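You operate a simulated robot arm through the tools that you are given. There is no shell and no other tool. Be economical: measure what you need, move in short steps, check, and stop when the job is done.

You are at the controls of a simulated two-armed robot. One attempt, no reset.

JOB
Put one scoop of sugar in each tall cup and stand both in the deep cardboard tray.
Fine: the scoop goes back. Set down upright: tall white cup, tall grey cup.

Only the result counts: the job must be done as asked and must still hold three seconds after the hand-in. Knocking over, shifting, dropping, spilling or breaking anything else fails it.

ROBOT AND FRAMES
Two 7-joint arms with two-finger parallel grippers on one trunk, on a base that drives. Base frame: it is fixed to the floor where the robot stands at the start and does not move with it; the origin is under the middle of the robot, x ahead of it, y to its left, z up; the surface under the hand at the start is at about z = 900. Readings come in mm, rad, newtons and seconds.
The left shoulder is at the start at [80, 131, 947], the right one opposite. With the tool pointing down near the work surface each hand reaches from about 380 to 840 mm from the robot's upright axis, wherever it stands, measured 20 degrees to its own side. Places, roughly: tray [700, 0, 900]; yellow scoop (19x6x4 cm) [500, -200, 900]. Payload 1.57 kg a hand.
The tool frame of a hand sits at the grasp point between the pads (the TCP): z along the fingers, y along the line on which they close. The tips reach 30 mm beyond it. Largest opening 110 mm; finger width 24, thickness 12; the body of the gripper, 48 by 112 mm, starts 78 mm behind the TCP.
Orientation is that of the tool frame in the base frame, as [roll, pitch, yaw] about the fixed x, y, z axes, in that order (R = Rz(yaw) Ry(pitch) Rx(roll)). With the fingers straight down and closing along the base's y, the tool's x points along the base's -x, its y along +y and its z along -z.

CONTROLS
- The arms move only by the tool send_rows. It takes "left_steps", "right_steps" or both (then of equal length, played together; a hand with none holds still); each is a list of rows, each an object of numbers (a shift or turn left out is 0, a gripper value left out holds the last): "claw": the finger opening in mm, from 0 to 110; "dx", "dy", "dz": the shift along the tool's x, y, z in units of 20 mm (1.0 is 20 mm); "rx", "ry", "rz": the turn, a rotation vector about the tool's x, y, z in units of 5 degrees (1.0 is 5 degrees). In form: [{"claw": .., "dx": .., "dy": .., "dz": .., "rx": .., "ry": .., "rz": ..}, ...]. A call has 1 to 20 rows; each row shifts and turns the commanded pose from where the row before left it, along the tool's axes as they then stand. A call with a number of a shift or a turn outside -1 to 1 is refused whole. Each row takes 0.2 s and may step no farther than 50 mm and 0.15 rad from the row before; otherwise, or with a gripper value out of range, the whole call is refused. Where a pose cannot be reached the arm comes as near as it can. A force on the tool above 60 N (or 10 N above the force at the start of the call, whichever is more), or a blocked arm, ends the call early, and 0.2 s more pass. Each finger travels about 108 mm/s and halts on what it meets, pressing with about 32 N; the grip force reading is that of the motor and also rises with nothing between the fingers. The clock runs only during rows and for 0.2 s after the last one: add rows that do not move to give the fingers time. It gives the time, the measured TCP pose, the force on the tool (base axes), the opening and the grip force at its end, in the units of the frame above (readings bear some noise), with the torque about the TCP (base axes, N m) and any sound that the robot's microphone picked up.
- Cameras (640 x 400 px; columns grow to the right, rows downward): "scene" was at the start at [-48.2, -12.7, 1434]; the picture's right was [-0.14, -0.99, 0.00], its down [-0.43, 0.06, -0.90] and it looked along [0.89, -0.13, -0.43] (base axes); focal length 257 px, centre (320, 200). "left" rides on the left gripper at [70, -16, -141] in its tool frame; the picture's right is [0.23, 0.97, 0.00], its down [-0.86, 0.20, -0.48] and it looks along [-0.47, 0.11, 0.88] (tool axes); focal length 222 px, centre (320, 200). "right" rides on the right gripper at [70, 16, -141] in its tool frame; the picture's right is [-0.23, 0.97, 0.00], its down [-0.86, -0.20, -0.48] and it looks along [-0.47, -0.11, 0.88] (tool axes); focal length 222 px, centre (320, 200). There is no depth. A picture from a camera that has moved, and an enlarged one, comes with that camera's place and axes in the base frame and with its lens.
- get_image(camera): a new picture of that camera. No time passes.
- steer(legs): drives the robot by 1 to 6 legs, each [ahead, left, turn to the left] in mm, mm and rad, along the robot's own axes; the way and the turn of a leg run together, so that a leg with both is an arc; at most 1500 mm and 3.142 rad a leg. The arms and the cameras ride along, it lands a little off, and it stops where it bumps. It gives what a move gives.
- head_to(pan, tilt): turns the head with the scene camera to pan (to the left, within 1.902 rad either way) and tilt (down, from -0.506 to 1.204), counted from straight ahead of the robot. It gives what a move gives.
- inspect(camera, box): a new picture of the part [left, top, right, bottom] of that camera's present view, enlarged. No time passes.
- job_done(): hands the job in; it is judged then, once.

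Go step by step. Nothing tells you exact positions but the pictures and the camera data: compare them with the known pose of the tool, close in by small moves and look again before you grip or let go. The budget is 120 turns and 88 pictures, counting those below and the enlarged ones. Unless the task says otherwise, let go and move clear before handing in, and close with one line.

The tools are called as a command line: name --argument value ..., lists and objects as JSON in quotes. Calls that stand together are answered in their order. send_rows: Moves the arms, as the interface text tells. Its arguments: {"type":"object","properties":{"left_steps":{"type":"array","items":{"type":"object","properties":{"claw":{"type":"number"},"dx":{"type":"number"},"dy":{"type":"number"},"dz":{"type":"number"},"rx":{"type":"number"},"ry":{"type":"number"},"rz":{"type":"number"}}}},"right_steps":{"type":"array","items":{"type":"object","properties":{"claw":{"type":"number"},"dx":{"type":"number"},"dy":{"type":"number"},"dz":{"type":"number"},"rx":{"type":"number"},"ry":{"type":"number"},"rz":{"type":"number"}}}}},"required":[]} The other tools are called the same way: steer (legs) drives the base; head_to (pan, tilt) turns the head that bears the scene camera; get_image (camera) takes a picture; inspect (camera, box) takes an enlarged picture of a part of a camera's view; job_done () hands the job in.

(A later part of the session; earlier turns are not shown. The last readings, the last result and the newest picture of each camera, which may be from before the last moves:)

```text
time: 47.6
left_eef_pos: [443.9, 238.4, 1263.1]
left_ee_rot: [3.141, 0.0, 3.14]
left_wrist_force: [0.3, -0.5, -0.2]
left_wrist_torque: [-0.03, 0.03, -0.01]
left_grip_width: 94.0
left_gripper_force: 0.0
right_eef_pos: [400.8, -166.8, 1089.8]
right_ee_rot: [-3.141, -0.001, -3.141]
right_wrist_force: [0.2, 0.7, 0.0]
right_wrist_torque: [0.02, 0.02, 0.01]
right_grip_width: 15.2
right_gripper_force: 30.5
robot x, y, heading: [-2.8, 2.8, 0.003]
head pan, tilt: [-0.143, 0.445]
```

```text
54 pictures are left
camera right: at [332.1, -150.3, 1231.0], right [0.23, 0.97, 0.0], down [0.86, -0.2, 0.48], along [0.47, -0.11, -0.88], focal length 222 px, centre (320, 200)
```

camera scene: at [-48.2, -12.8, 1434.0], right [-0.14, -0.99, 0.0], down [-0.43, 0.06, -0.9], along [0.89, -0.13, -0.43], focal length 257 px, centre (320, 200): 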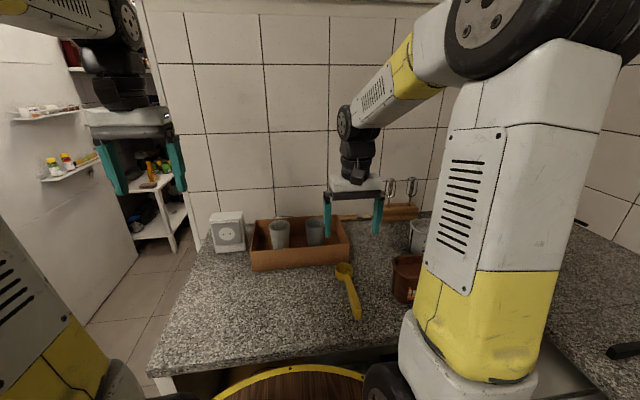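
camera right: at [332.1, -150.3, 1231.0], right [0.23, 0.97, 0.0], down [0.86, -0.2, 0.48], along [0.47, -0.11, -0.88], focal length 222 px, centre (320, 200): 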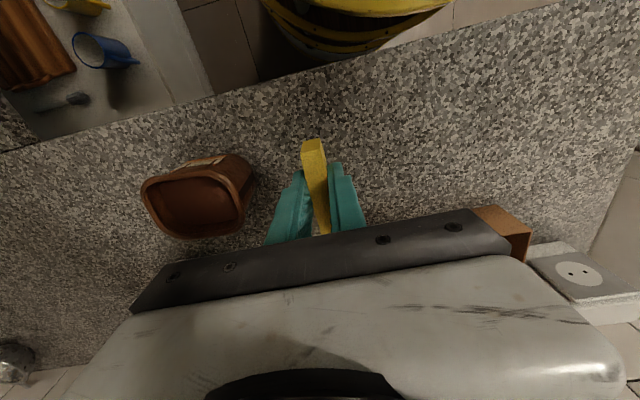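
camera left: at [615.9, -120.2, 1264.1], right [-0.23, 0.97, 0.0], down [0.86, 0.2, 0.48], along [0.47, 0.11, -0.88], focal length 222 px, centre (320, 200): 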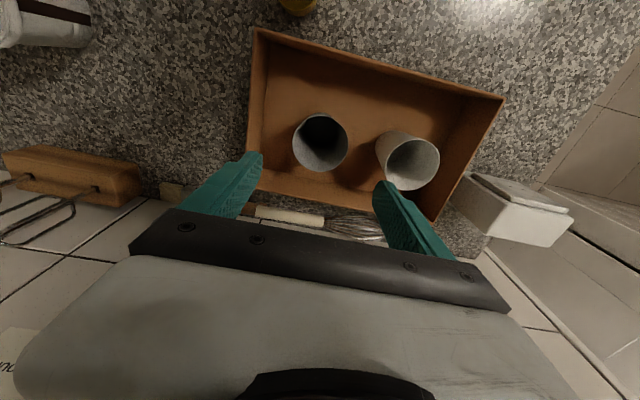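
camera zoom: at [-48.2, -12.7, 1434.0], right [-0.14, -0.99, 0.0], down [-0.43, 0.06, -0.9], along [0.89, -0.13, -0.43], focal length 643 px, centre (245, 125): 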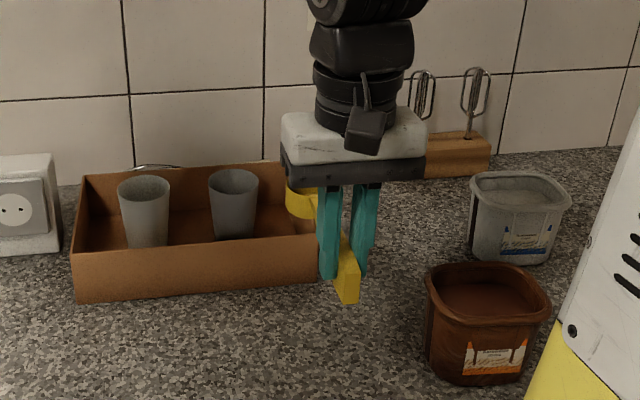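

Held level. Both labels are visible now, so I read them to be sure of the sugar.

inspect --camera "scene" --box '[390, 210, 440, 242]'

inspect --camera "scene" --box '[376, 246, 426, 308]'

```text
12.50 times, centred on (415, 226) of scene
camera zoom: at [-48.2, -12.7, 1434.0], right [-0.14, -0.99, 0.0], down [-0.43, 0.06, -0.9], along [0.89, -0.13, -0.43], focal length 3215 px, centre (-868, -125)
```

zoom: 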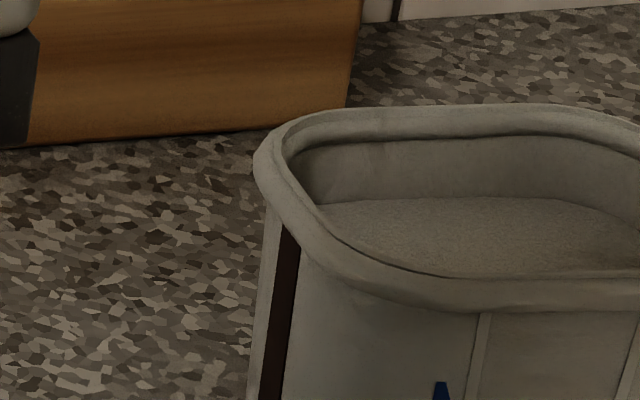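

```text
6.45 times, centred on (401, 277) of scene
camera zoom: at [-48.2, -12.7, 1434.0], right [-0.14, -0.99, 0.0], down [-0.43, 0.06, -0.9], along [0.89, -0.13, -0.43], focal length 1659 px, centre (-203, -297)
```

zoom: 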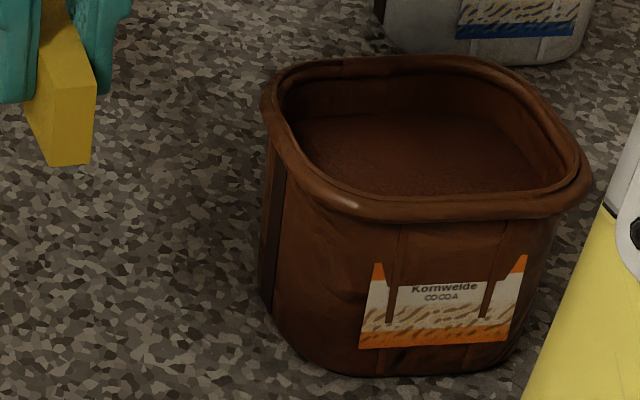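

The brown tub is labelled cocoa, so the white tub is the sugar (centre ≈[615,-470], rim z≈990, sugar surface ≈970). I carry the scoop there and turn it so that the bowl points along -y, over the tub.

send_rows --right_steps '[{"dx": -0.892, "dy": -0.746}, {"dx": -0.892, "dy": -0.746}, {"dx": -0.892, "dy": -0.746}, {"dx": -0.892, "dy": -0.746}, {"dx": -0.892, "dy": -0.746}, {"dx": -0.892, "dy": -0.746}, {"dx": -0.892, "dy": -0.746}, {"dx": -0.892, "dy": -0.746}, {"dx": -0.892, "dy": -0.746}, {"dx": -0.892, "dy": -0.746}, {"dx": -0.892, "dy": -0.746}, {"dx": -0.892, "dy": -0.746}]'

send_rows --right_steps '[{"rz": 1}, {"rz": 1}, {"rz": 1}, {"rz": 1}, {"rz": 1}, {"rz": 1}, {"rz": 1}, {"rz": 1}, {"rz": 1}, {"rz": 1}, {"rz": 1}, {"rz": 1}, {"rz": 1}, {"rz": 1}, {"rz": 1}, {"rz": 1}, {"rz": 1}, {"rz": 1}]'

get_image --camera "right"

get_image --camera "scene"

```text
time: 50.2
left_eef_pos: [443.9, 236.8, 1263.5]
left_ee_rot: [-3.141, -0.001, -3.14]
left_wrist_force: [-0.7, 0.8, 0.2]
left_wrist_torque: [-0.03, -0.02, 0.03]
left_grip_width: 94.1
left_gripper_force: 0.1
right_eef_pos: [615.2, -346.4, 1090.6]
right_ee_rot: [-3.141, -0.002, 3.141]
right_wrist_force: [-0.3, -0.4, -0.5]
right_wrist_torque: [-0.04, -0.02, -0.01]
right_grip_width: 14.6
right_gripper_force: 31.3
robot x, y, heading: [-0.7, 1.0, 0.003]
head pan, tilt: [-0.143, 0.445]
```

```text
time: 54.0
left_eef_pos: [444.4, 237.9, 1264.1]
left_ee_rot: [-3.141, 0.001, -3.141]
left_wrist_force: [-0.7, 0.0, 0.3]
left_wrist_torque: [-0.01, 0.02, -0.02]
left_grip_width: 94.3
left_gripper_force: 0.0
right_eef_pos: [615.9, -345.2, 1090.2]
right_ee_rot: [-3.141, 0.0, 1.57]
right_wrist_force: [-0.4, -0.2, -0.1]
right_wrist_torque: [0.0, -0.02, 0.0]
right_grip_width: 15.2
right_gripper_force: 30.9
robot x, y, heading: [2.5, 0.0, 0.001]
head pan, tilt: [-0.143, 0.445]
```

```text
51 pictures are left
camera right: at [631.9, -274.8, 1231.2], right [0.97, -0.23, 0.0], down [-0.2, -0.85, 0.48], along [-0.11, -0.47, -0.88], focal length 222 px, centre (320, 200)
```

right: 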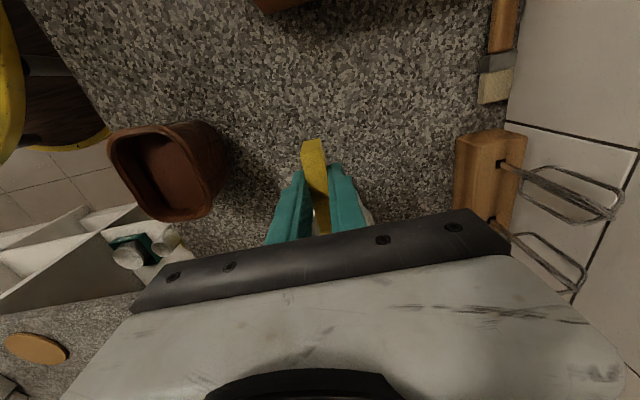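

```text
50 pictures are left
camera scene: at [-48.2, -12.7, 1434.0], right [-0.14, -0.99, 0.0], down [-0.43, 0.06, -0.9], along [0.89, -0.13, -0.43], focal length 257 px, centre (320, 200)
```

scene: 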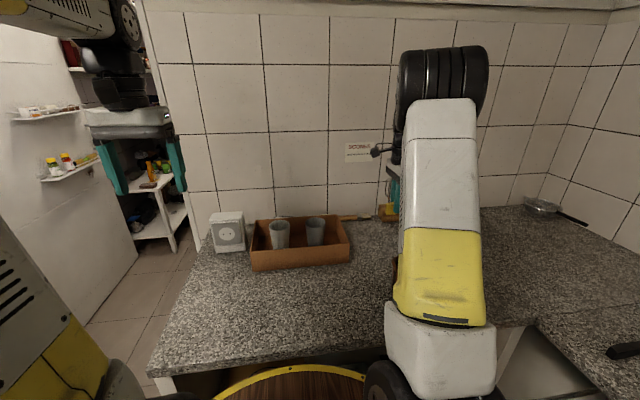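

The right arm blocks the head camera's view of the tub, so I swing the left hand round as an observer, looking toward -y. The right hand rises a little first.

send_rows --left_steps '[{"dx": -0.414, "dy": -0.98, "dz": -0.05}, {"dx": -0.414, "dy": -0.98, "dz": -0.05}, {"dx": -0.414, "dy": -0.98, "dz": -0.05}, {"dx": -0.414, "dy": -0.98, "dz": -0.05}, {"dx": -0.414, "dy": -0.98, "dz": -0.05}, {"dx": -0.414, "dy": -0.98, "dz": -0.05}, {"dx": -0.414, "dy": -0.98, "dz": -0.05}, {"dx": -0.414, "dy": -0.98, "dz": -0.05}, {"dx": -0.414, "dy": -0.98, "dz": -0.05}, {"dx": -0.414, "dy": -0.98, "dz": -0.05}, {"dx": -0.414, "dy": -0.98, "dz": -0.05}, {"dx": -0.414, "dy": -0.98, "dz": -0.05}, {"dx": -0.414, "dy": -0.98, "dz": -0.05}, {"dx": -0.414, "dy": -0.98, "dz": -0.05}]' --right_steps '[{"dz": -0.85}, {"dz": -0.85}, {"dz": -0.85}, {}, {}, {}, {}, {}, {}, {}, {}, {}, {}, {}]'

send_rows --left_steps '[{"rz": 1}, {"rz": 1}, {"rz": 1}, {"rz": 1}, {"rz": 1}, {"rz": 1}, {"rz": 1}, {"rz": 1}, {"rz": 1}, {"rz": 1}, {"rz": 1}, {"rz": 1}, {"rz": 1}, {"rz": 1}, {"rz": 1}, {"rz": 1}, {"rz": 1}, {"rz": 1}]'

send_rows --left_steps '[{"ry": -1}, {"ry": -1}, {"ry": -1}, {"ry": -1}, {"ry": -1}, {"ry": -1}]'

get_image --camera "left"

```text
time: 57.0
left_eef_pos: [558.9, -36.2, 1276.5]
left_ee_rot: [3.141, 0.0, 3.142]
left_wrist_force: [0.6, 0.1, 0.1]
left_wrist_torque: [0.02, -0.04, -0.01]
left_grip_width: 94.1
left_gripper_force: 0.1
right_eef_pos: [615.5, -347.4, 1141.2]
right_ee_rot: [3.141, 0.0, 1.573]
right_wrist_force: [-0.8, 0.1, 0.3]
right_wrist_torque: [0.03, 0.01, 0.04]
right_grip_width: 14.8
right_gripper_force: 30.7
robot x, y, heading: [-0.5, 2.1, -0.0]
head pan, tilt: [-0.143, 0.445]
```

```text
time: 60.8
left_eef_pos: [559.7, -34.8, 1276.7]
left_ee_rot: [3.141, -0.001, 1.569]
left_wrist_force: [-0.4, -0.2, 0.5]
left_wrist_torque: [0.01, 0.02, -0.01]
left_grip_width: 94.3
left_gripper_force: 0.0
right_eef_pos: [615.3, -347.2, 1141.3]
right_ee_rot: [-3.141, 0.0, 1.571]
right_wrist_force: [0.1, 0.3, -0.4]
right_wrist_torque: [0.03, -0.01, 0.01]
right_grip_width: 15.0
right_gripper_force: 31.1
robot x, y, heading: [1.1, 2.2, -0.004]
head pan, tilt: [-0.143, 0.445]
```

```text
time: 62.2
left_eef_pos: [559.9, -36.5, 1276.2]
left_ee_rot: [-3.141, 0.525, 1.571]
left_wrist_force: [0.8, 0.9, -0.2]
left_wrist_torque: [0.01, -0.03, -0.02]
left_grip_width: 94.0
left_gripper_force: 0.1
right_eef_pos: [615.1, -347.5, 1141.5]
right_ee_rot: [-3.141, 0.001, 1.572]
right_wrist_force: [-0.1, -0.3, -0.1]
right_wrist_torque: [0.03, -0.01, -0.02]
right_grip_width: 14.9
right_gripper_force: 31.1
robot x, y, heading: [0.4, -2.7, -0.003]
head pan, tilt: [-0.143, 0.445]
```

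```text
49 pictures are left
camera left: at [544.3, 94.5, 1363.8], right [0.97, 0.2, -0.11], down [0.2, -0.5, 0.84], along [0.11, -0.84, -0.53], focal length 222 px, centre (320, 200)
```

left: 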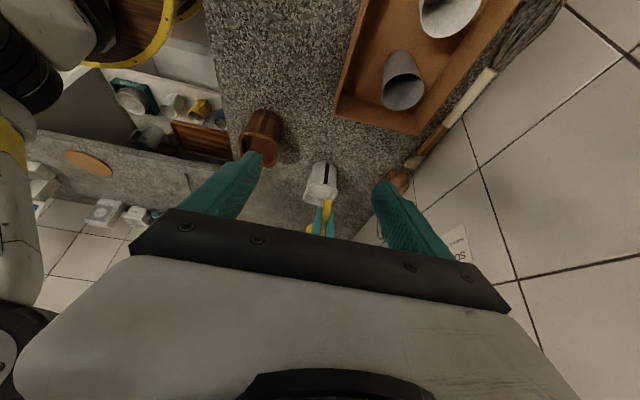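

The tub and scoop are visible. Raise a little, tilt the scoop 55° bowl-down, and tilt the observer a bit more.

send_rows --left_steps '[{"ry": -1}, {"ry": -1}, {"ry": -1}, {}, {}, {}, {}, {}, {}, {}, {}, {}]' --right_steps '[{"dz": -1}, {"ry": 1}, {"ry": 1}, {"ry": 1}, {"ry": 1}, {"ry": 1}, {"ry": 1}, {"ry": 1}, {"ry": 1}, {"ry": 1}, {"ry": 1}, {"ry": 1}]'

inspect --camera "left" --box '[240, 80, 400, 240]'

get_image --camera "right"

```text
time: 64.8
left_eef_pos: [559.1, -35.1, 1277.3]
left_ee_rot: [3.141, 0.785, 1.573]
left_wrist_force: [-0.2, -0.1, 0.1]
left_wrist_torque: [0.01, -0.03, 0.02]
left_grip_width: 94.1
left_gripper_force: 0.0
right_eef_pos: [615.6, -346.1, 1159.5]
right_ee_rot: [-3.141, -0.962, 1.572]
right_wrist_force: [0.0, 0.0, -0.4]
right_wrist_torque: [0.0, 0.01, -0.03]
right_grip_width: 14.8
right_gripper_force: 31.0
robot x, y, heading: [-0.0, -1.2, -0.003]
head pan, tilt: [-0.143, 0.445]
```

```text
2.50 times, centred on (320, 160) of left
camera zoom: at [543.7, 112.9, 1326.9], right [0.97, 0.16, -0.16], down [0.2, -0.27, 0.94], along [0.11, -0.95, -0.29], focal length 555 px, centre (320, 300)
```

zoom: 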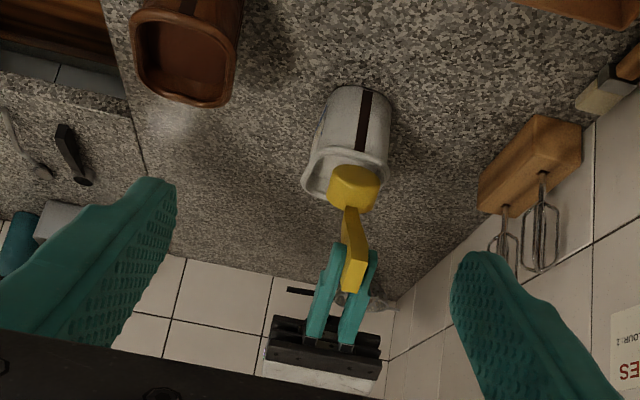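

```text
47 pictures are left
camera right: at [632.1, -421.1, 1298.2], right [0.97, -0.13, -0.19], down [-0.2, -0.88, -0.43], along [-0.11, 0.45, -0.88], focal length 222 px, centre (320, 200)
```

right: 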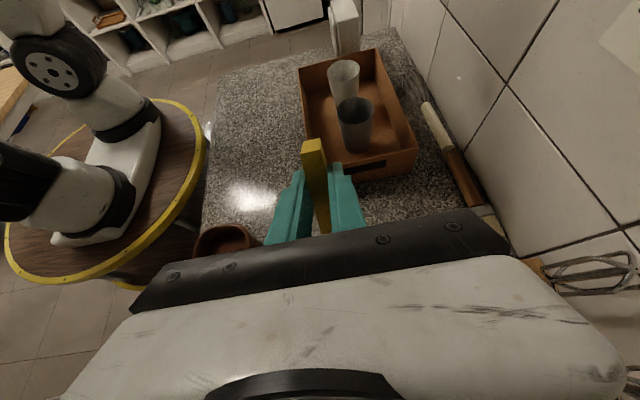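

Geometry matches: bowl at about [615,-413,1056], tub rim centre about [615,-470,990]. Shift the bowl over the tub's middle.

send_rows --right_steps '[{"dx": -0.593, "dz": -0.847}, {"dx": -0.593, "dz": -0.847}, {"dx": -0.593, "dz": -0.847}]'

inspect --camera "left" --box '[280, 100, 380, 220]'

```text
time: 65.6
left_eef_pos: [559.5, -34.3, 1275.7]
left_ee_rot: [3.141, 0.788, 1.572]
left_wrist_force: [0.7, 1.9, -0.8]
left_wrist_torque: [-0.18, 0.01, -0.02]
left_grip_width: 94.1
left_gripper_force: 0.0
right_eef_pos: [616.4, -406.1, 1161.6]
right_ee_rot: [-3.14, -0.957, 1.566]
right_wrist_force: [-0.3, 0.9, 0.7]
right_wrist_torque: [-0.15, -0.01, 0.01]
right_grip_width: 15.1
right_gripper_force: 30.7
robot x, y, heading: [0.8, 0.1, 0.0]
head pan, tilt: [-0.143, 0.445]
```

```text
3.33 times, centred on (330, 160) of left
camera zoom: at [543.9, 115.3, 1326.6], right [0.97, 0.16, -0.16], down [0.2, -0.27, 0.94], along [0.11, -0.95, -0.29], focal length 740 px, centre (287, 333)
```

zoom: 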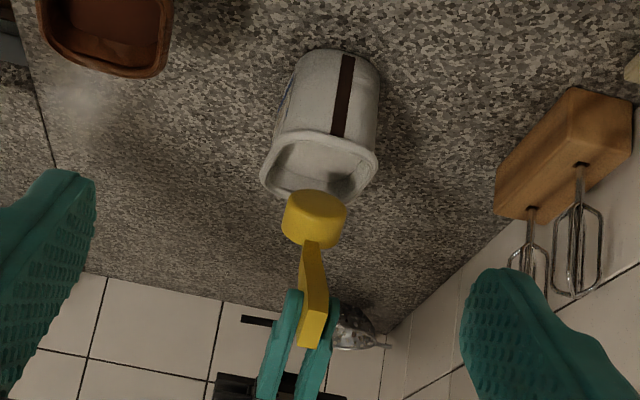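

Over the centre. Lower the tilted bowl into the sugar.

send_rows --right_steps '[{"dx": -0.53, "dz": 0.355}, {"dx": -0.53, "dz": 0.355}, {"dx": -0.53, "dz": 0.355}, {"dx": -0.53, "dz": 0.355}, {"dx": -0.53, "dz": 0.355}, {"dx": -0.53, "dz": 0.355}, {"dx": -0.53, "dz": 0.355}, {"dx": -0.53, "dz": 0.355}]'

inspect --camera "left" --box '[280, 100, 380, 220]'

```text
time: 67.4
left_eef_pos: [558.9, -37.5, 1276.0]
left_ee_rot: [-3.141, 0.786, 1.57]
left_wrist_force: [-0.1, 0.2, -0.6]
left_wrist_torque: [0.01, 0.0, -0.03]
left_grip_width: 93.9
left_gripper_force: 0.1
right_eef_pos: [614.1, -409.8, 1057.9]
right_ee_rot: [-3.14, -0.959, 1.571]
right_wrist_force: [0.4, -0.4, -0.7]
right_wrist_torque: [0.03, 0.01, -0.04]
right_grip_width: 14.9
right_gripper_force: 31.3
robot x, y, heading: [1.0, -3.3, -0.006]
head pan, tilt: [-0.143, 0.445]
```

```text
3.33 times, centred on (330, 160) of left
camera zoom: at [543.8, 112.8, 1326.9], right [0.97, 0.16, -0.16], down [0.2, -0.27, 0.94], along [0.11, -0.95, -0.29], focal length 740 px, centre (287, 333)
```

zoom: 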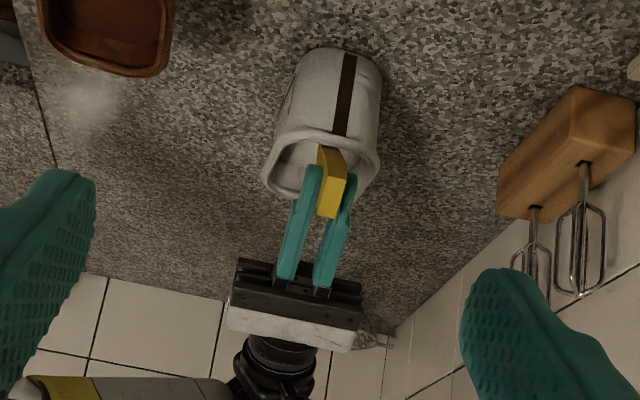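

No contact force; the bowl is in the sugar. Now sweep forward and level while lifting.

send_rows --right_steps '[{"dx": 0.049, "dz": 0.436, "ry": -1}, {"dx": 0.091, "dz": 0.335, "ry": -1}, {"dx": 0.138, "dz": 0.251, "ry": -1}, {"dx": 0.146, "dz": 0.207, "ry": -1}, {"dx": 0.116, "dz": 0.191, "ry": -1}, {"dx": 0.133, "dz": 0.21, "ry": -1}, {"dx": 0.147, "dz": 0.217, "ry": -1}, {"dx": 0.114, "dz": 0.212, "ry": -1}, {"dx": 0.088, "dz": 0.194, "ry": -1}, {"dx": 0.054, "dz": 0.243, "ry": -1}, {"dx": 0.024, "dz": 0.238, "ry": -1}, {}]'

inspect --camera "left" --box '[280, 100, 380, 220]'

```text
time: 70.0
left_eef_pos: [558.5, -34.8, 1275.9]
left_ee_rot: [-3.141, 0.785, 1.571]
left_wrist_force: [-0.3, 0.4, 0.5]
left_wrist_torque: [0.01, -0.01, 0.0]
left_grip_width: 94.1
left_gripper_force: 0.1
right_eef_pos: [616.8, -364.4, 1024.6]
right_ee_rot: [-3.141, 0.001, 1.569]
right_wrist_force: [-0.1, -0.1, -0.8]
right_wrist_torque: [0.08, -0.01, 0.01]
right_grip_width: 15.4
right_gripper_force: 31.3
robot x, y, heading: [1.6, -1.1, -0.003]
head pan, tilt: [-0.143, 0.445]
```

```text
3.33 times, centred on (330, 160) of left
camera zoom: at [543.8, 112.8, 1326.9], right [0.97, 0.16, -0.16], down [0.2, -0.27, 0.94], along [0.11, -0.95, -0.29], focal length 740 px, centre (287, 333)
```

zoom: 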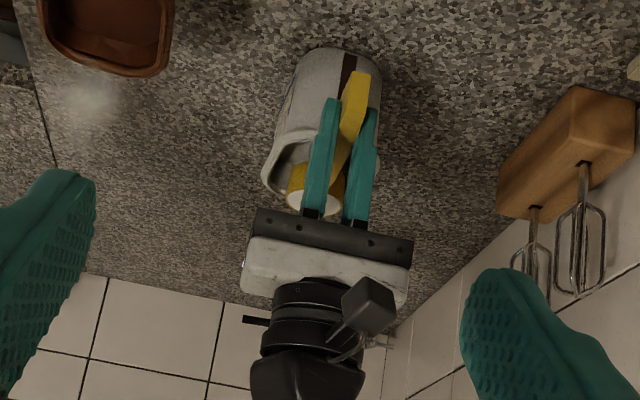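

There is white sugar in the bowl. I raise it gently, then look closer.

send_rows --right_steps '[{"dz": -0.3}, {"dz": -0.6}, {"dz": -0.8}, {"dz": -0.8}, {"dz": -0.8}, {"dz": -0.5}, {"dz": -0.2}]'

inspect --camera "left" --box '[290, 140, 360, 240]'

```text
time: 71.6
left_eef_pos: [558.5, -36.5, 1275.4]
left_ee_rot: [-3.14, 0.785, 1.571]
left_wrist_force: [-0.6, 0.0, 0.6]
left_wrist_torque: [0.03, 0.01, 0.01]
left_grip_width: 94.4
left_gripper_force: 0.0
right_eef_pos: [616.4, -364.1, 1104.9]
right_ee_rot: [3.14, 0.0, 1.572]
right_wrist_force: [0.3, 0.0, 0.1]
right_wrist_torque: [0.08, -0.01, -0.01]
right_grip_width: 15.2
right_gripper_force: 30.8
robot x, y, heading: [2.6, -1.0, 0.0]
head pan, tilt: [-0.143, 0.445]
```

```text
4.00 times, centred on (325, 190) of left
camera zoom: at [543.8, 112.8, 1326.9], right [0.97, 0.16, -0.16], down [0.2, -0.27, 0.94], along [0.11, -0.95, -0.29], focal length 888 px, centre (300, 240)
```

zoom: 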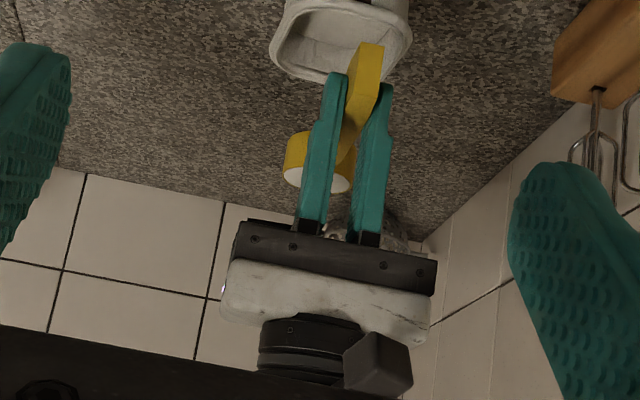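

The bowl is full. I turn the scoop back to point along +x, and meanwhile back the left hand off to y≈+195.

send_rows --left_steps '[{"dx": 0.813, "dz": -0.813}, {"dx": 0.813, "dz": -0.813}, {"dx": 0.813, "dz": -0.813}, {"dx": 0.813, "dz": -0.813}, {"dx": 0.813, "dz": -0.813}, {"dx": 0.813, "dz": -0.813}, {"dx": 0.813, "dz": -0.813}, {"dx": 0.813, "dz": -0.813}, {"dx": 0.813, "dz": -0.813}, {"dx": 0.813, "dz": -0.813}, {}, {}, {}, {}, {}, {}, {}, {}, {}, {}]' --right_steps '[{"rz": -0.4}, {"rz": -0.8}, {"rz": -1}, {"rz": -1}, {"rz": -1}, {"rz": -1}, {"rz": -1}, {"rz": -1}, {"rz": -1}, {"rz": -1}, {"rz": -1}, {"rz": -1}, {"rz": -1}, {"rz": -1}, {"rz": -1}, {"rz": -1}, {"rz": -1}, {"rz": -1}, {"rz": -0.6}, {"rz": -0.2}]'

get_image --camera "left"

```text
time: 75.8
left_eef_pos: [558.2, 193.4, 1274.9]
left_ee_rot: [3.141, 0.786, 1.572]
left_wrist_force: [-0.4, -0.3, -0.5]
left_wrist_torque: [0.03, -0.01, 0.0]
left_grip_width: 94.1
left_gripper_force: 0.0
right_eef_pos: [615.1, -364.2, 1105.9]
right_ee_rot: [-3.14, -0.001, -3.141]
right_wrist_force: [-0.4, -0.2, -0.4]
right_wrist_torque: [0.02, 0.09, 0.0]
right_grip_width: 15.3
right_gripper_force: 31.3
robot x, y, heading: [1.1, -2.9, 0.001]
head pan, tilt: [-0.143, 0.445]
```

```text
42 pictures are left
camera left: at [543.1, 342.4, 1325.1], right [0.97, 0.16, -0.16], down [0.2, -0.27, 0.94], along [0.11, -0.95, -0.29], focal length 222 px, centre (320, 200)
```

left: 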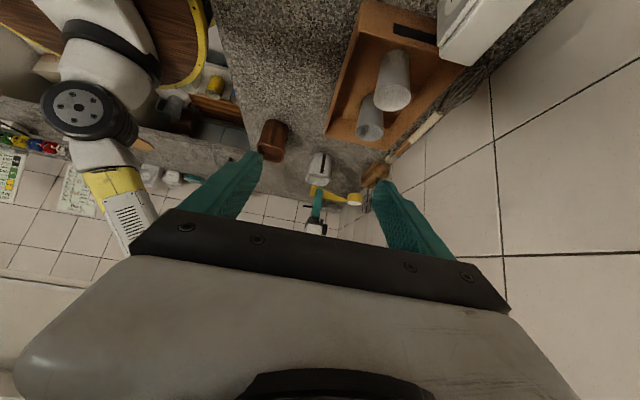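

Now carry the sugar level to above the grey cup.

send_rows --right_steps '[{"dx": 0.06, "dy": 0.3}, {"dx": 0.12, "dy": 0.6}, {"dx": 0.17, "dy": 0.85}, {"dx": 0.18, "dy": 0.89}, {"dx": 0.18, "dy": 0.89}, {"dx": 0.18, "dy": 0.89}, {"dx": 0.18, "dy": 0.89}, {"dx": 0.18, "dy": 0.89}, {"dx": 0.18, "dy": 0.89}, {"dx": 0.18, "dy": 0.89}, {"dx": 0.18, "dy": 0.89}, {"dx": 0.18, "dy": 0.89}, {"dx": 0.18, "dy": 0.89}, {"dx": 0.18, "dy": 0.89}, {"dx": 0.18, "dy": 0.89}, {"dx": 0.17, "dy": 0.85}, {"dx": 0.12, "dy": 0.6}, {"dx": 0.06, "dy": 0.3}]'

inspect --camera "left" --box '[280, 20, 460, 180]'

get_image --camera "scene"

```text
time: 79.6
left_eef_pos: [558.2, 193.1, 1274.4]
left_ee_rot: [-3.141, 0.787, 1.571]
left_wrist_force: [-0.6, 0.2, 0.0]
left_wrist_torque: [0.01, 0.0, 0.01]
left_grip_width: 93.8
left_gripper_force: 0.0
right_eef_pos: [559.3, -79.7, 1105.2]
right_ee_rot: [3.141, 0.001, 3.14]
right_wrist_force: [0.2, 0.0, -1.1]
right_wrist_torque: [-0.01, 0.08, -0.02]
right_grip_width: 15.2
right_gripper_force: 30.8
robot x, y, heading: [-3.1, -1.1, 0.0]
head pan, tilt: [-0.143, 0.445]
```

```text
2.50 times, centred on (370, 100) of left
camera zoom: at [543.1, 342.4, 1325.0], right [0.97, 0.16, -0.16], down [0.2, -0.27, 0.94], along [0.11, -0.95, -0.29], focal length 555 px, centre (195, 450)
```

zoom: 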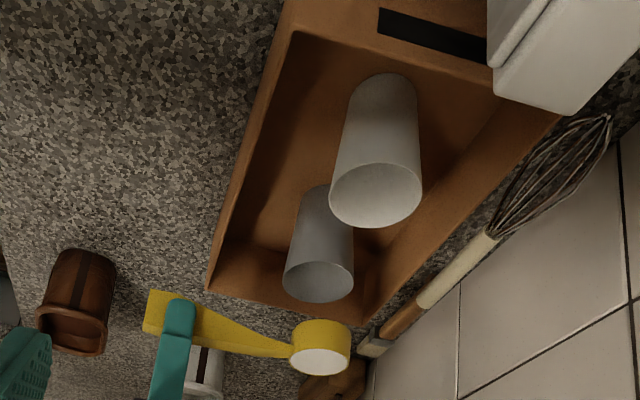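

```text
40 pictures are left
camera scene: at [-48.2, -12.7, 1434.0], right [-0.14, -0.99, 0.0], down [-0.43, 0.06, -0.9], along [0.89, -0.13, -0.43], focal length 257 px, centre (320, 200)
```

scene: 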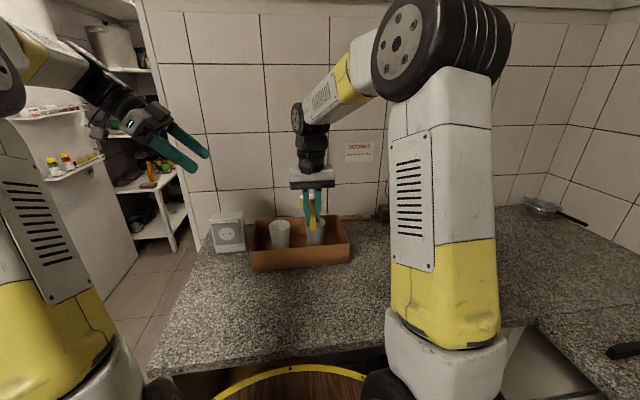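

Bowl and cup line up in x; I shift 22 mm in y over the grey cup and lower to z≈1058.

send_rows --right_steps '[{"dy": -0.4}, {"dy": -0.5}, {"dy": -0.2, "dz": 0.3}, {"dz": 0.6}, {"dz": 0.6}, {"dz": 0.5}, {"dz": 0.3}, {}]'

inspect --camera "left" --box '[320, 60, 440, 160]'

inspect --camera "scene" --box '[240, 150, 380, 280]'

```text
time: 81.4
left_eef_pos: [559.4, 194.0, 1274.6]
left_ee_rot: [-3.141, 0.786, 1.57]
left_wrist_force: [-1.0, -0.3, -0.1]
left_wrist_torque: [0.0, -0.03, 0.03]
left_grip_width: 93.9
left_gripper_force: 0.0
right_eef_pos: [558.7, -100.9, 1060.3]
right_ee_rot: [-3.141, 0.001, 3.14]
right_wrist_force: [0.9, -1.1, -1.2]
right_wrist_torque: [-0.02, 0.06, 0.0]
right_grip_width: 15.2
right_gripper_force: 31.0
robot x, y, heading: [1.6, 0.5, 0.002]
head pan, tilt: [-0.143, 0.445]
```

```text
4.00 times, centred on (380, 110) of left
camera zoom: at [543.1, 342.5, 1325.0], right [0.97, 0.16, -0.16], down [0.2, -0.27, 0.94], along [0.11, -0.95, -0.29], focal length 888 px, centre (80, 560)
```

zoom: 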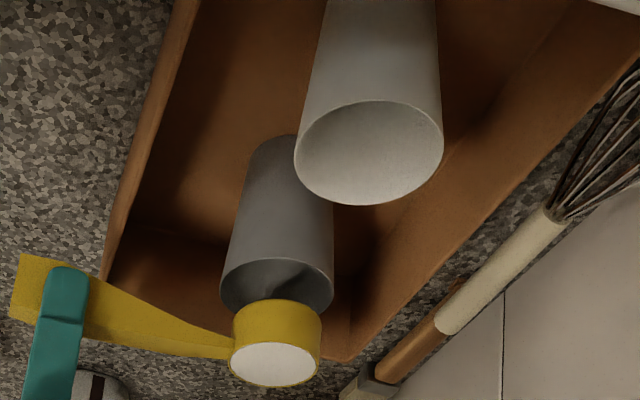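

```text
3.08 times, centred on (310, 215) of scene
camera zoom: at [-48.1, -12.6, 1434.0], right [-0.14, -0.99, 0.0], down [-0.43, 0.06, -0.9], along [0.89, -0.13, -0.43], focal length 791 px, centre (351, 154)
```

zoom: 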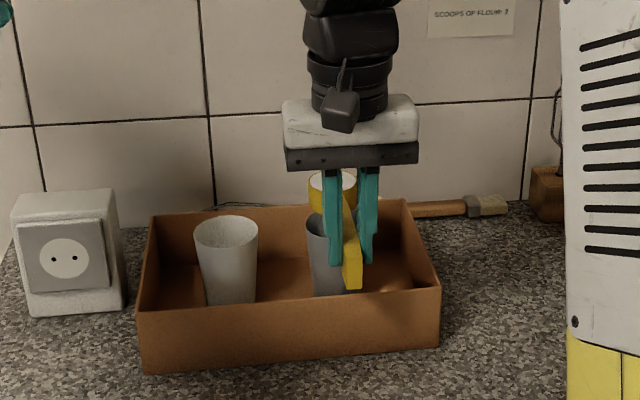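

Bowl is centred over the grey cup. I start rolling toward -y slowly and check that the wrist can follow.

send_rows --right_steps '[{"dx": 0.15, "rx": -0.4}, {"rx": -0.6}, {"rx": -0.6}, {"rx": -0.6}, {"rx": -0.6}, {"rx": -0.6}, {"rx": -0.6}, {"rx": -0.6}, {"rx": -0.6}]'

inspect --camera "left" --box '[320, 60, 440, 160]'

```text
time: 83.4
left_eef_pos: [558.2, 192.4, 1274.5]
left_ee_rot: [-3.141, 0.784, 1.57]
left_wrist_force: [0.2, 0.1, 0.6]
left_wrist_torque: [-0.02, 0.01, 0.03]
left_grip_width: 94.3
left_gripper_force: 0.0
right_eef_pos: [556.6, -102.8, 1059.1]
right_ee_rot: [2.687, -0.001, 3.141]
right_wrist_force: [0.6, 0.2, -1.2]
right_wrist_torque: [-0.02, 0.08, -0.01]
right_grip_width: 15.2
right_gripper_force: 31.3
robot x, y, heading: [-0.4, -2.4, 0.003]
head pan, tilt: [-0.143, 0.445]
```

```text
4.00 times, centred on (380, 110) of left
camera zoom: at [543.0, 342.6, 1325.0], right [0.97, 0.16, -0.16], down [0.2, -0.27, 0.94], along [0.11, -0.95, -0.29], focal length 888 px, centre (80, 560)
```

zoom: 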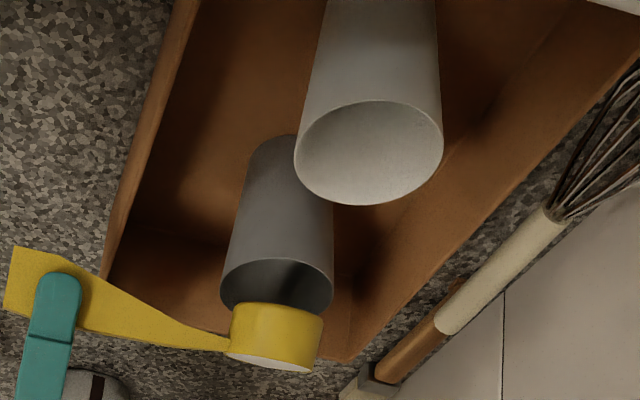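

It follows well. Continue the roll to pour.

send_rows --right_steps '[{"rx": -0.6}, {"rx": -0.6}, {"rx": -0.6}, {"rx": -0.6}, {"rx": -0.6}, {"rx": -0.6}, {"rx": -0.6}, {"rx": -0.6}, {"rx": -0.6}, {"rx": -0.6}, {"rx": -0.6}, {"rx": -0.6}, {"rx": -0.8}, {"rx": -0.8}, {"rx": -0.8}, {"rx": -0.8}, {"rx": -0.8}, {"rx": -0.8}, {"rx": -0.8}, {"rx": -0.8}]'

inspect --camera "left" --box '[320, 60, 440, 160]'

inspect --camera "scene" --box '[240, 150, 380, 280]'

```text
time: 87.6
left_eef_pos: [558.7, 193.9, 1274.6]
left_ee_rot: [-3.141, 0.786, 1.57]
left_wrist_force: [-0.5, 0.0, -0.6]
left_wrist_torque: [-0.02, -0.01, -0.01]
left_grip_width: 94.1
left_gripper_force: 0.2
right_eef_pos: [555.5, -101.4, 1059.9]
right_ee_rot: [1.499, 0.001, -3.141]
right_wrist_force: [0.0, 0.8, -1.4]
right_wrist_torque: [-0.04, 0.02, 0.0]
right_grip_width: 14.8
right_gripper_force: 31.0
robot x, y, heading: [-0.3, -1.0, -0.001]
head pan, tilt: [-0.143, 0.445]
```

```text
4.00 times, centred on (380, 110) of left
camera zoom: at [543.0, 342.5, 1325.1], right [0.97, 0.16, -0.16], down [0.2, -0.27, 0.94], along [0.11, -0.95, -0.29], focal length 888 px, centre (80, 560)
```

zoom: 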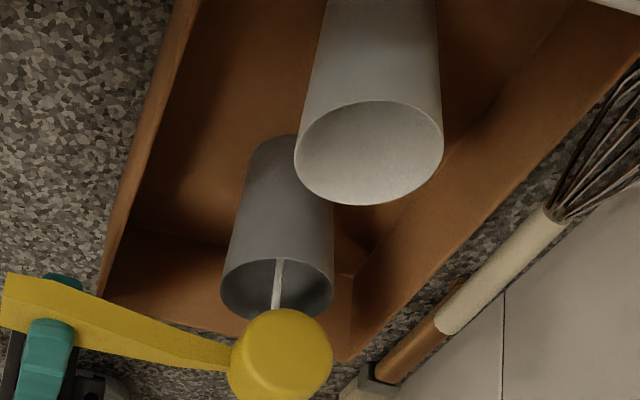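

```text
3.08 times, centred on (310, 215) of scene
camera zoom: at [-48.2, -12.6, 1434.0], right [-0.14, -0.99, 0.0], down [-0.43, 0.06, -0.9], along [0.89, -0.13, -0.43], focal length 791 px, centre (351, 154)
```

zoom: 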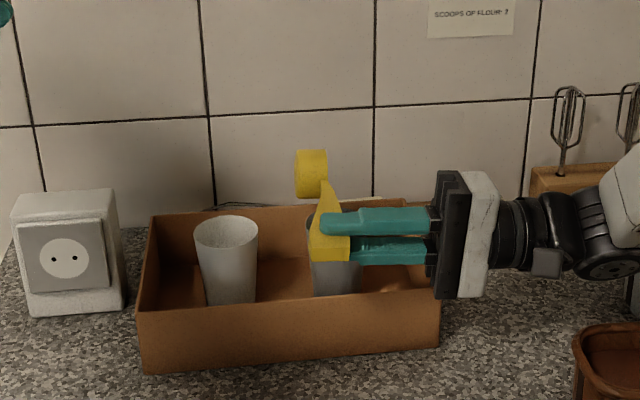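

A thin stream is falling into the grey cup. I roll further while shifting slightly back in y to keep the lip centred, then wait.

send_rows --right_steps '[{"dz": -0.1, "rx": -0.7}, {"dz": -0.1, "rx": -0.7}, {"dz": -0.1, "rx": -0.7}, {"dz": -0.1, "rx": -0.7}, {"dz": -0.1, "rx": -0.7}, {"dz": -0.1, "rx": -0.7}, {}, {}, {}, {}, {}, {}, {}, {}]'

inspect --camera "left" --box '[320, 60, 440, 160]'

```text
time: 90.6
left_eef_pos: [559.2, 193.8, 1274.8]
left_ee_rot: [-3.14, 0.786, 1.571]
left_wrist_force: [0.2, -0.2, 0.2]
left_wrist_torque: [-0.01, 0.01, 0.02]
left_grip_width: 94.2
left_gripper_force: 0.0
right_eef_pos: [555.6, -112.4, 1058.4]
right_ee_rot: [1.136, 0.0, 3.14]
right_wrist_force: [0.1, -0.8, 0.5]
right_wrist_torque: [0.02, 0.0, 0.0]
right_grip_width: 14.6
right_gripper_force: 31.3
robot x, y, heading: [-1.3, 0.3, -0.0]
head pan, tilt: [-0.143, 0.445]
```

```text
4.00 times, centred on (380, 110) of left
camera zoom: at [543.1, 342.4, 1325.1], right [0.97, 0.16, -0.16], down [0.2, -0.27, 0.94], along [0.11, -0.95, -0.29], focal length 888 px, centre (80, 560)
```

zoom: 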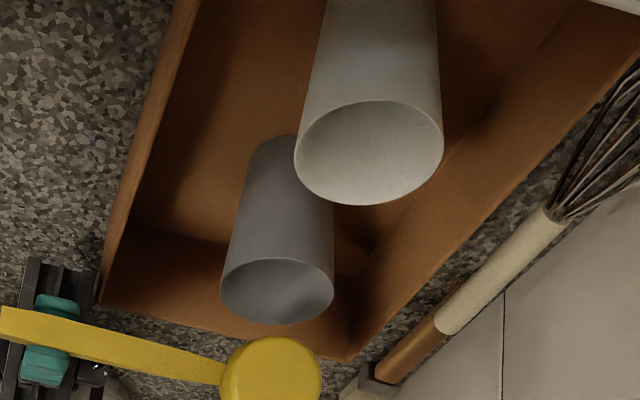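

The bowl is empty and the grey cup has its scoop. I roll back level and return to the sugar tub by the same route.

send_rows --right_steps '[{"rx": 1}, {"rx": 1}, {"rx": 1}, {"rx": 1}, {"rx": 1}, {"rx": 1}, {"rx": 1}, {"rx": 1}, {"rx": 1}, {"rx": 1}, {"rx": 1}, {"rx": 1}, {"rx": 1}, {"rx": 1}, {"rx": 1}, {"rx": 1}, {"rx": 1}, {"rx": 1}, {"rx": 1}, {"rx": 1}]'

send_rows --right_steps '[{"rx": 1}, {"rx": 1}, {"rx": 1}, {"dz": -1}, {"dz": -1}, {"dz": -1}, {"dz": -1}, {"dz": -1}, {"dx": -0.246, "dy": -0.971}, {"dx": -0.246, "dy": -0.971}, {"dx": -0.246, "dy": -0.971}, {"dx": -0.246, "dy": -0.971}, {"dx": -0.246, "dy": -0.971}, {"dx": -0.246, "dy": -0.971}, {"dx": -0.246, "dy": -0.971}, {"dx": -0.246, "dy": -0.971}, {"dx": -0.246, "dy": -0.971}, {"dx": -0.246, "dy": -0.971}, {"dx": -0.246, "dy": -0.971}, {"dx": -0.246, "dy": -0.971}]'

inspect --camera "left" --box '[300, 40, 440, 220]'

```text
time: 94.8
left_eef_pos: [558.6, 193.1, 1274.4]
left_ee_rot: [-3.141, 0.785, 1.572]
left_wrist_force: [0.3, 0.2, -0.2]
left_wrist_torque: [0.02, 0.01, 0.02]
left_grip_width: 94.3
left_gripper_force: 0.0
right_eef_pos: [556.7, -114.0, 1056.7]
right_ee_rot: [2.881, -0.001, -3.141]
right_wrist_force: [0.3, -0.5, 1.1]
right_wrist_torque: [0.04, 0.04, -0.03]
right_grip_width: 14.7
right_gripper_force: 30.4
robot x, y, heading: [-1.2, 3.6, 0.002]
head pan, tilt: [-0.143, 0.445]
```

```text
time: 99.0
left_eef_pos: [559.0, 193.6, 1274.3]
left_ee_rot: [-3.141, 0.786, 1.572]
left_wrist_force: [-0.2, -0.3, -1.0]
left_wrist_torque: [0.01, -0.01, -0.01]
left_grip_width: 94.2
left_gripper_force: 0.1
right_eef_pos: [614.9, -349.3, 1153.6]
right_ee_rot: [-3.141, 0.001, -3.141]
right_wrist_force: [-1.5, 0.2, 0.1]
right_wrist_torque: [0.01, 0.05, 0.03]
right_grip_width: 15.1
right_gripper_force: 30.9
robot x, y, heading: [2.5, 1.3, 0.003]
head pan, tilt: [-0.143, 0.445]
```

```text
2.22 times, centred on (370, 130) of left
camera zoom: at [542.9, 342.6, 1325.1], right [0.97, 0.16, -0.16], down [0.2, -0.27, 0.94], along [0.11, -0.95, -0.29], focal length 494 px, centre (209, 356)
```

zoom: 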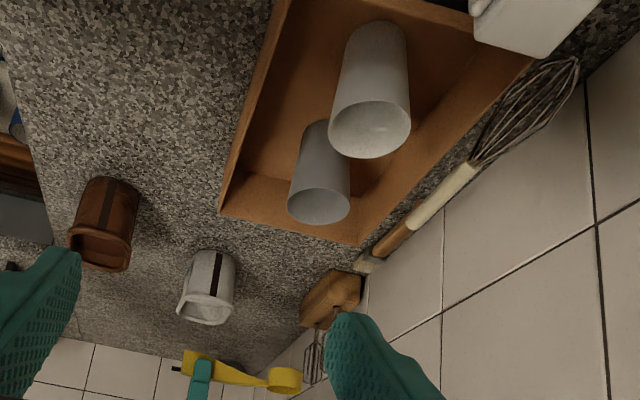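

Turn the scoop to -y again, then tilt and shift over the tub as before.

send_rows --right_steps '[{"rz": 1, "dz": -0.2}, {"rz": 1, "dz": -0.2}, {"rz": 1}, {"rz": 1}, {"rz": 1}, {"rz": 1}, {"rz": 1}, {"rz": 1}, {"rz": 1}, {"rz": 1}, {"rz": 1}, {"rz": 1}, {"rz": 1}, {"rz": 1}, {"rz": 1}, {"rz": 1}, {"rz": 1}, {"rz": 1}]'

send_rows --right_steps '[{"ry": 1}, {"ry": 1}, {"ry": 1}, {"ry": 1}, {"ry": 1}, {"ry": 1}, {"ry": 1}, {"ry": 1}, {"ry": 1}, {"ry": 1}, {"ry": 1}, {"dx": -0.565, "dz": -0.805}, {"dx": -0.565, "dz": -0.805}, {"dx": -0.565, "dz": -0.805}, {}]'

inspect --camera "left" --box '[260, 100, 400, 240]'

```text
time: 102.8
left_eef_pos: [558.4, 193.5, 1274.2]
left_ee_rot: [3.141, 0.785, 1.572]
left_wrist_force: [-0.7, -0.5, -0.6]
left_wrist_torque: [0.03, -0.01, 0.0]
left_grip_width: 94.4
left_gripper_force: 0.1
right_eef_pos: [613.1, -346.0, 1163.7]
right_ee_rot: [-3.14, 0.0, 1.57]
right_wrist_force: [0.5, -0.2, -0.5]
right_wrist_torque: [0.05, 0.01, 0.03]
right_grip_width: 14.8
right_gripper_force: 30.5
robot x, y, heading: [-1.3, -1.0, 0.002]
head pan, tilt: [-0.143, 0.445]
```

```text
time: 106.0
left_eef_pos: [558.2, 193.5, 1274.5]
left_ee_rot: [3.141, 0.786, 1.572]
left_wrist_force: [1.5, -0.3, -1.1]
left_wrist_torque: [0.0, 0.04, -0.02]
left_grip_width: 94.1
left_gripper_force: 0.0
right_eef_pos: [613.1, -405.2, 1164.0]
right_ee_rot: [-3.141, -0.96, 1.569]
right_wrist_force: [0.0, -0.4, -0.5]
right_wrist_torque: [0.03, -0.02, -0.01]
right_grip_width: 15.2
right_gripper_force: 30.6
robot x, y, heading: [0.9, 2.2, 0.001]
head pan, tilt: [-0.143, 0.445]
```

```text
2.86 times, centred on (330, 170) of left
camera zoom: at [543.1, 342.2, 1325.1], right [0.97, 0.16, -0.16], down [0.2, -0.27, 0.94], along [0.11, -0.95, -0.29], focal length 635 px, centre (291, 286)
```

zoom: 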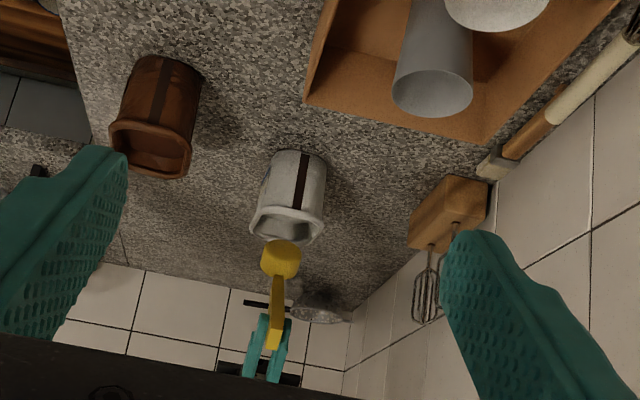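

send_rows --right_steps '[{"dx": -0.557, "dz": 0.36, "dy": 0.1}, {"dx": -0.557, "dz": 0.36}, {"dx": -0.557, "dz": 0.36}, {"dx": -0.557, "dz": 0.36}, {"dx": -0.557, "dz": 0.36}, {"dx": -0.557, "dz": 0.36}, {"dx": -0.557, "dz": 0.36}, {"dx": -0.557, "dz": 0.36}, {}]'

```text
time: 108.0
left_eef_pos: [558.4, 193.3, 1274.1]
left_ee_rot: [3.14, 0.786, 1.571]
left_wrist_force: [-0.8, -0.9, 0.1]
left_wrist_torque: [0.0, 0.01, 0.0]
left_grip_width: 94.1
left_gripper_force: 0.0
right_eef_pos: [615.0, -408.6, 1059.1]
right_ee_rot: [3.139, -0.96, 1.572]
right_wrist_force: [-0.2, -1.8, 2.9]
right_wrist_torque: [-0.06, -0.08, 0.01]
right_grip_width: 15.2
right_gripper_force: 31.4
robot x, y, heading: [-1.2, -1.0, 0.004]
head pan, tilt: [-0.143, 0.445]
```

A light touch is felt (3 N), so I ease off 4 mm toward -y and check.

send_rows --right_steps '[{"dx": -0.075, "dz": -0.19}, {}]'

```text
time: 108.6
left_eef_pos: [559.7, 192.0, 1273.9]
left_ee_rot: [3.142, 0.786, 1.57]
left_wrist_force: [-0.2, 0.3, -0.4]
left_wrist_torque: [-0.03, 0.0, -0.03]
left_grip_width: 94.0
left_gripper_force: 0.0
right_eef_pos: [616.3, -413.9, 1060.9]
right_ee_rot: [-3.139, -0.961, 1.57]
right_wrist_force: [-1.0, -0.3, -0.9]
right_wrist_torque: [0.01, 0.0, 0.0]
right_grip_width: 15.1
right_gripper_force: 31.2
robot x, y, heading: [3.0, 0.7, 0.002]
head pan, tilt: [-0.143, 0.445]
```

Clear again. Sweep and level with a slightly lower path.

send_rows --right_steps '[{"dx": 0.049, "dz": 0.436, "ry": -1}, {"dx": 0.045, "dz": 0.373, "ry": -1}, {"dx": 0.095, "dz": 0.293, "ry": -1}, {"dx": 0.107, "dz": 0.253, "ry": -1}, {"dx": 0.123, "dz": 0.269, "ry": -1}, {"dx": 0.176, "dz": 0.235, "ry": -1}, {"dx": 0.192, "dz": 0.239, "ry": -1}, {"dx": 0.162, "dz": 0.229, "ry": -1}, {"dx": 0.088, "dz": 0.194, "ry": -1}, {"dx": 0.054, "dz": 0.243, "ry": -1}, {"dx": 0.024, "dz": 0.238, "ry": -1}, {}, {"dz": -0.3}, {"dz": -0.6}, {"dz": -0.8}, {"dz": -0.8}, {"dz": -0.8}, {"dz": -0.6}, {"dz": -0.3}]'

inspect --camera "left" --box '[280, 140, 360, 240]'

```text
time: 112.6
left_eef_pos: [558.1, 193.6, 1274.3]
left_ee_rot: [3.141, 0.785, 1.57]
left_wrist_force: [0.4, 0.2, -0.1]
left_wrist_torque: [-0.01, 0.03, -0.02]
left_grip_width: 94.2
left_gripper_force: 0.0
right_eef_pos: [615.4, -363.0, 1105.3]
right_ee_rot: [-3.141, 0.0, 1.572]
right_wrist_force: [-0.1, 0.0, -1.5]
right_wrist_torque: [0.03, 0.03, 0.0]
right_grip_width: 15.2
right_gripper_force: 31.1
robot x, y, heading: [2.1, 0.8, 0.001]
head pan, tilt: [-0.143, 0.445]
```

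```text
4.00 times, centred on (320, 190) of left
camera zoom: at [543.1, 342.4, 1325.0], right [0.97, 0.16, -0.16], down [0.2, -0.27, 0.94], along [0.11, -0.95, -0.29], focal length 888 px, centre (320, 240)
```

zoom: 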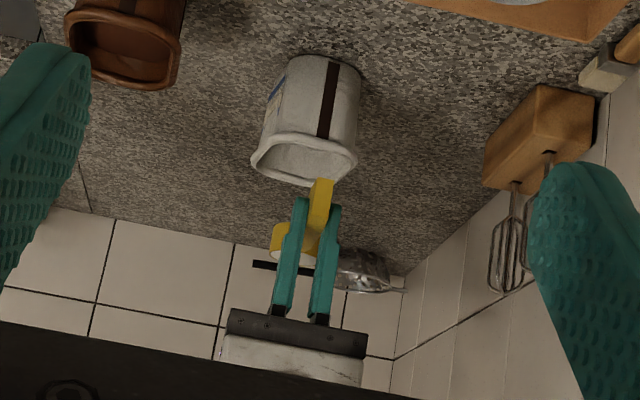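

Sugar shows in the bowl again. Turn back to +x and look.

send_rows --right_steps '[{"rz": -0.4}, {"rz": -0.8}, {"rz": -1}, {"rz": -1}, {"rz": -1}, {"rz": -1}, {"rz": -1}, {"rz": -1}, {"rz": -1}, {"rz": -1}, {"rz": -1}, {"rz": -1}, {"rz": -1}, {"rz": -1}, {"rz": -1}, {"rz": -1}, {"rz": -1}, {"rz": -1}, {"rz": -0.6}, {"rz": -0.2}]'

inspect --camera "left" --box '[310, 160, 390, 230]'

```text
time: 116.8
left_eef_pos: [557.2, 193.6, 1273.7]
left_ee_rot: [-3.141, 0.785, 1.571]
left_wrist_force: [0.2, -0.9, 0.3]
left_wrist_torque: [0.0, 0.0, 0.01]
left_grip_width: 94.1
left_gripper_force: 0.1
right_eef_pos: [616.4, -360.4, 1105.0]
right_ee_rot: [-3.141, -0.001, -3.141]
right_wrist_force: [0.1, -0.6, -0.8]
right_wrist_torque: [0.0, 0.07, 0.0]
right_grip_width: 15.5
right_gripper_force: 31.2
robot x, y, heading: [-2.0, 3.1, -0.002]
head pan, tilt: [-0.143, 0.445]
```

```text
5.71 times, centred on (350, 195) of left
camera zoom: at [543.1, 342.4, 1325.1], right [0.97, 0.16, -0.16], down [0.2, -0.27, 0.94], along [0.11, -0.95, -0.29], focal length 1269 px, centre (149, 229)
```

zoom: 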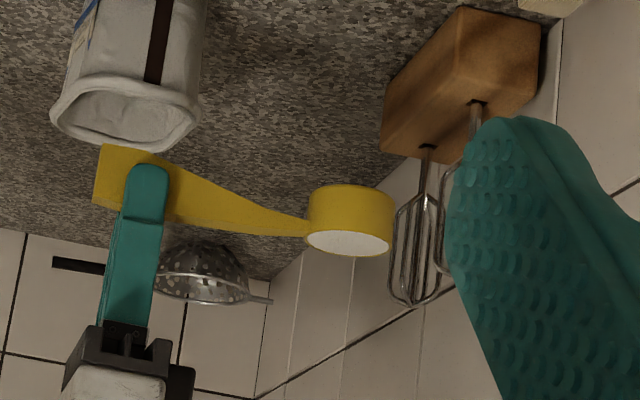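

Full again. Carry it level to above the white cup.

send_rows --right_steps '[{"dx": 0.08, "dy": 0.5}, {"dx": 0.144, "dy": 0.9}, {"dx": 0.16, "dy": 1.0}, {"dx": 0.16, "dy": 1.0}, {"dx": 0.16, "dy": 1.0}, {"dx": 0.16, "dy": 1.0}, {"dx": 0.16, "dy": 1.0}, {"dx": 0.16, "dy": 1.0}, {"dx": 0.16, "dy": 1.0}, {"dx": 0.16, "dy": 1.0}, {"dx": 0.16, "dy": 1.0}, {"dx": 0.16, "dy": 1.0}, {"dx": 0.16, "dy": 1.0}, {"dx": 0.16, "dy": 1.0}, {"dx": 0.16, "dy": 1.0}, {"dx": 0.16, "dy": 1.0}, {"dx": 0.16, "dy": 1.0}, {"dx": 0.16, "dy": 1.0}, {"dx": 0.144, "dy": 0.9}, {"dx": 0.08, "dy": 0.5}]'

inspect --camera "left" --box '[320, 20, 440, 180]'

```text
time: 121.0
left_eef_pos: [558.6, 193.4, 1274.2]
left_ee_rot: [3.14, 0.786, 1.569]
left_wrist_force: [-0.2, -0.2, 0.5]
left_wrist_torque: [0.01, -0.02, -0.01]
left_grip_width: 94.3
left_gripper_force: 0.0
right_eef_pos: [555.9, 14.1, 1104.9]
right_ee_rot: [3.141, 0.002, 3.142]
right_wrist_force: [0.6, 0.6, 0.4]
right_wrist_torque: [-0.01, 0.03, -0.02]
right_grip_width: 15.2
right_gripper_force: 31.1
robot x, y, heading: [-0.3, -1.3, -0.001]
head pan, tilt: [-0.143, 0.445]
```

```text
2.50 times, centred on (380, 100) of left
camera zoom: at [543.1, 342.4, 1325.0], right [0.97, 0.16, -0.16], down [0.2, -0.27, 0.94], along [0.11, -0.95, -0.29], focal length 555 px, centre (170, 450)
```

zoom: 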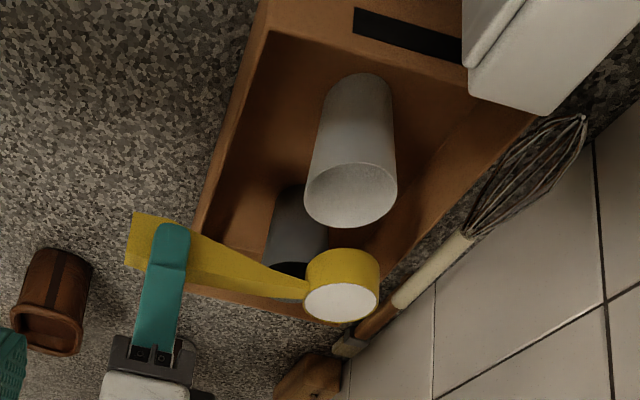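

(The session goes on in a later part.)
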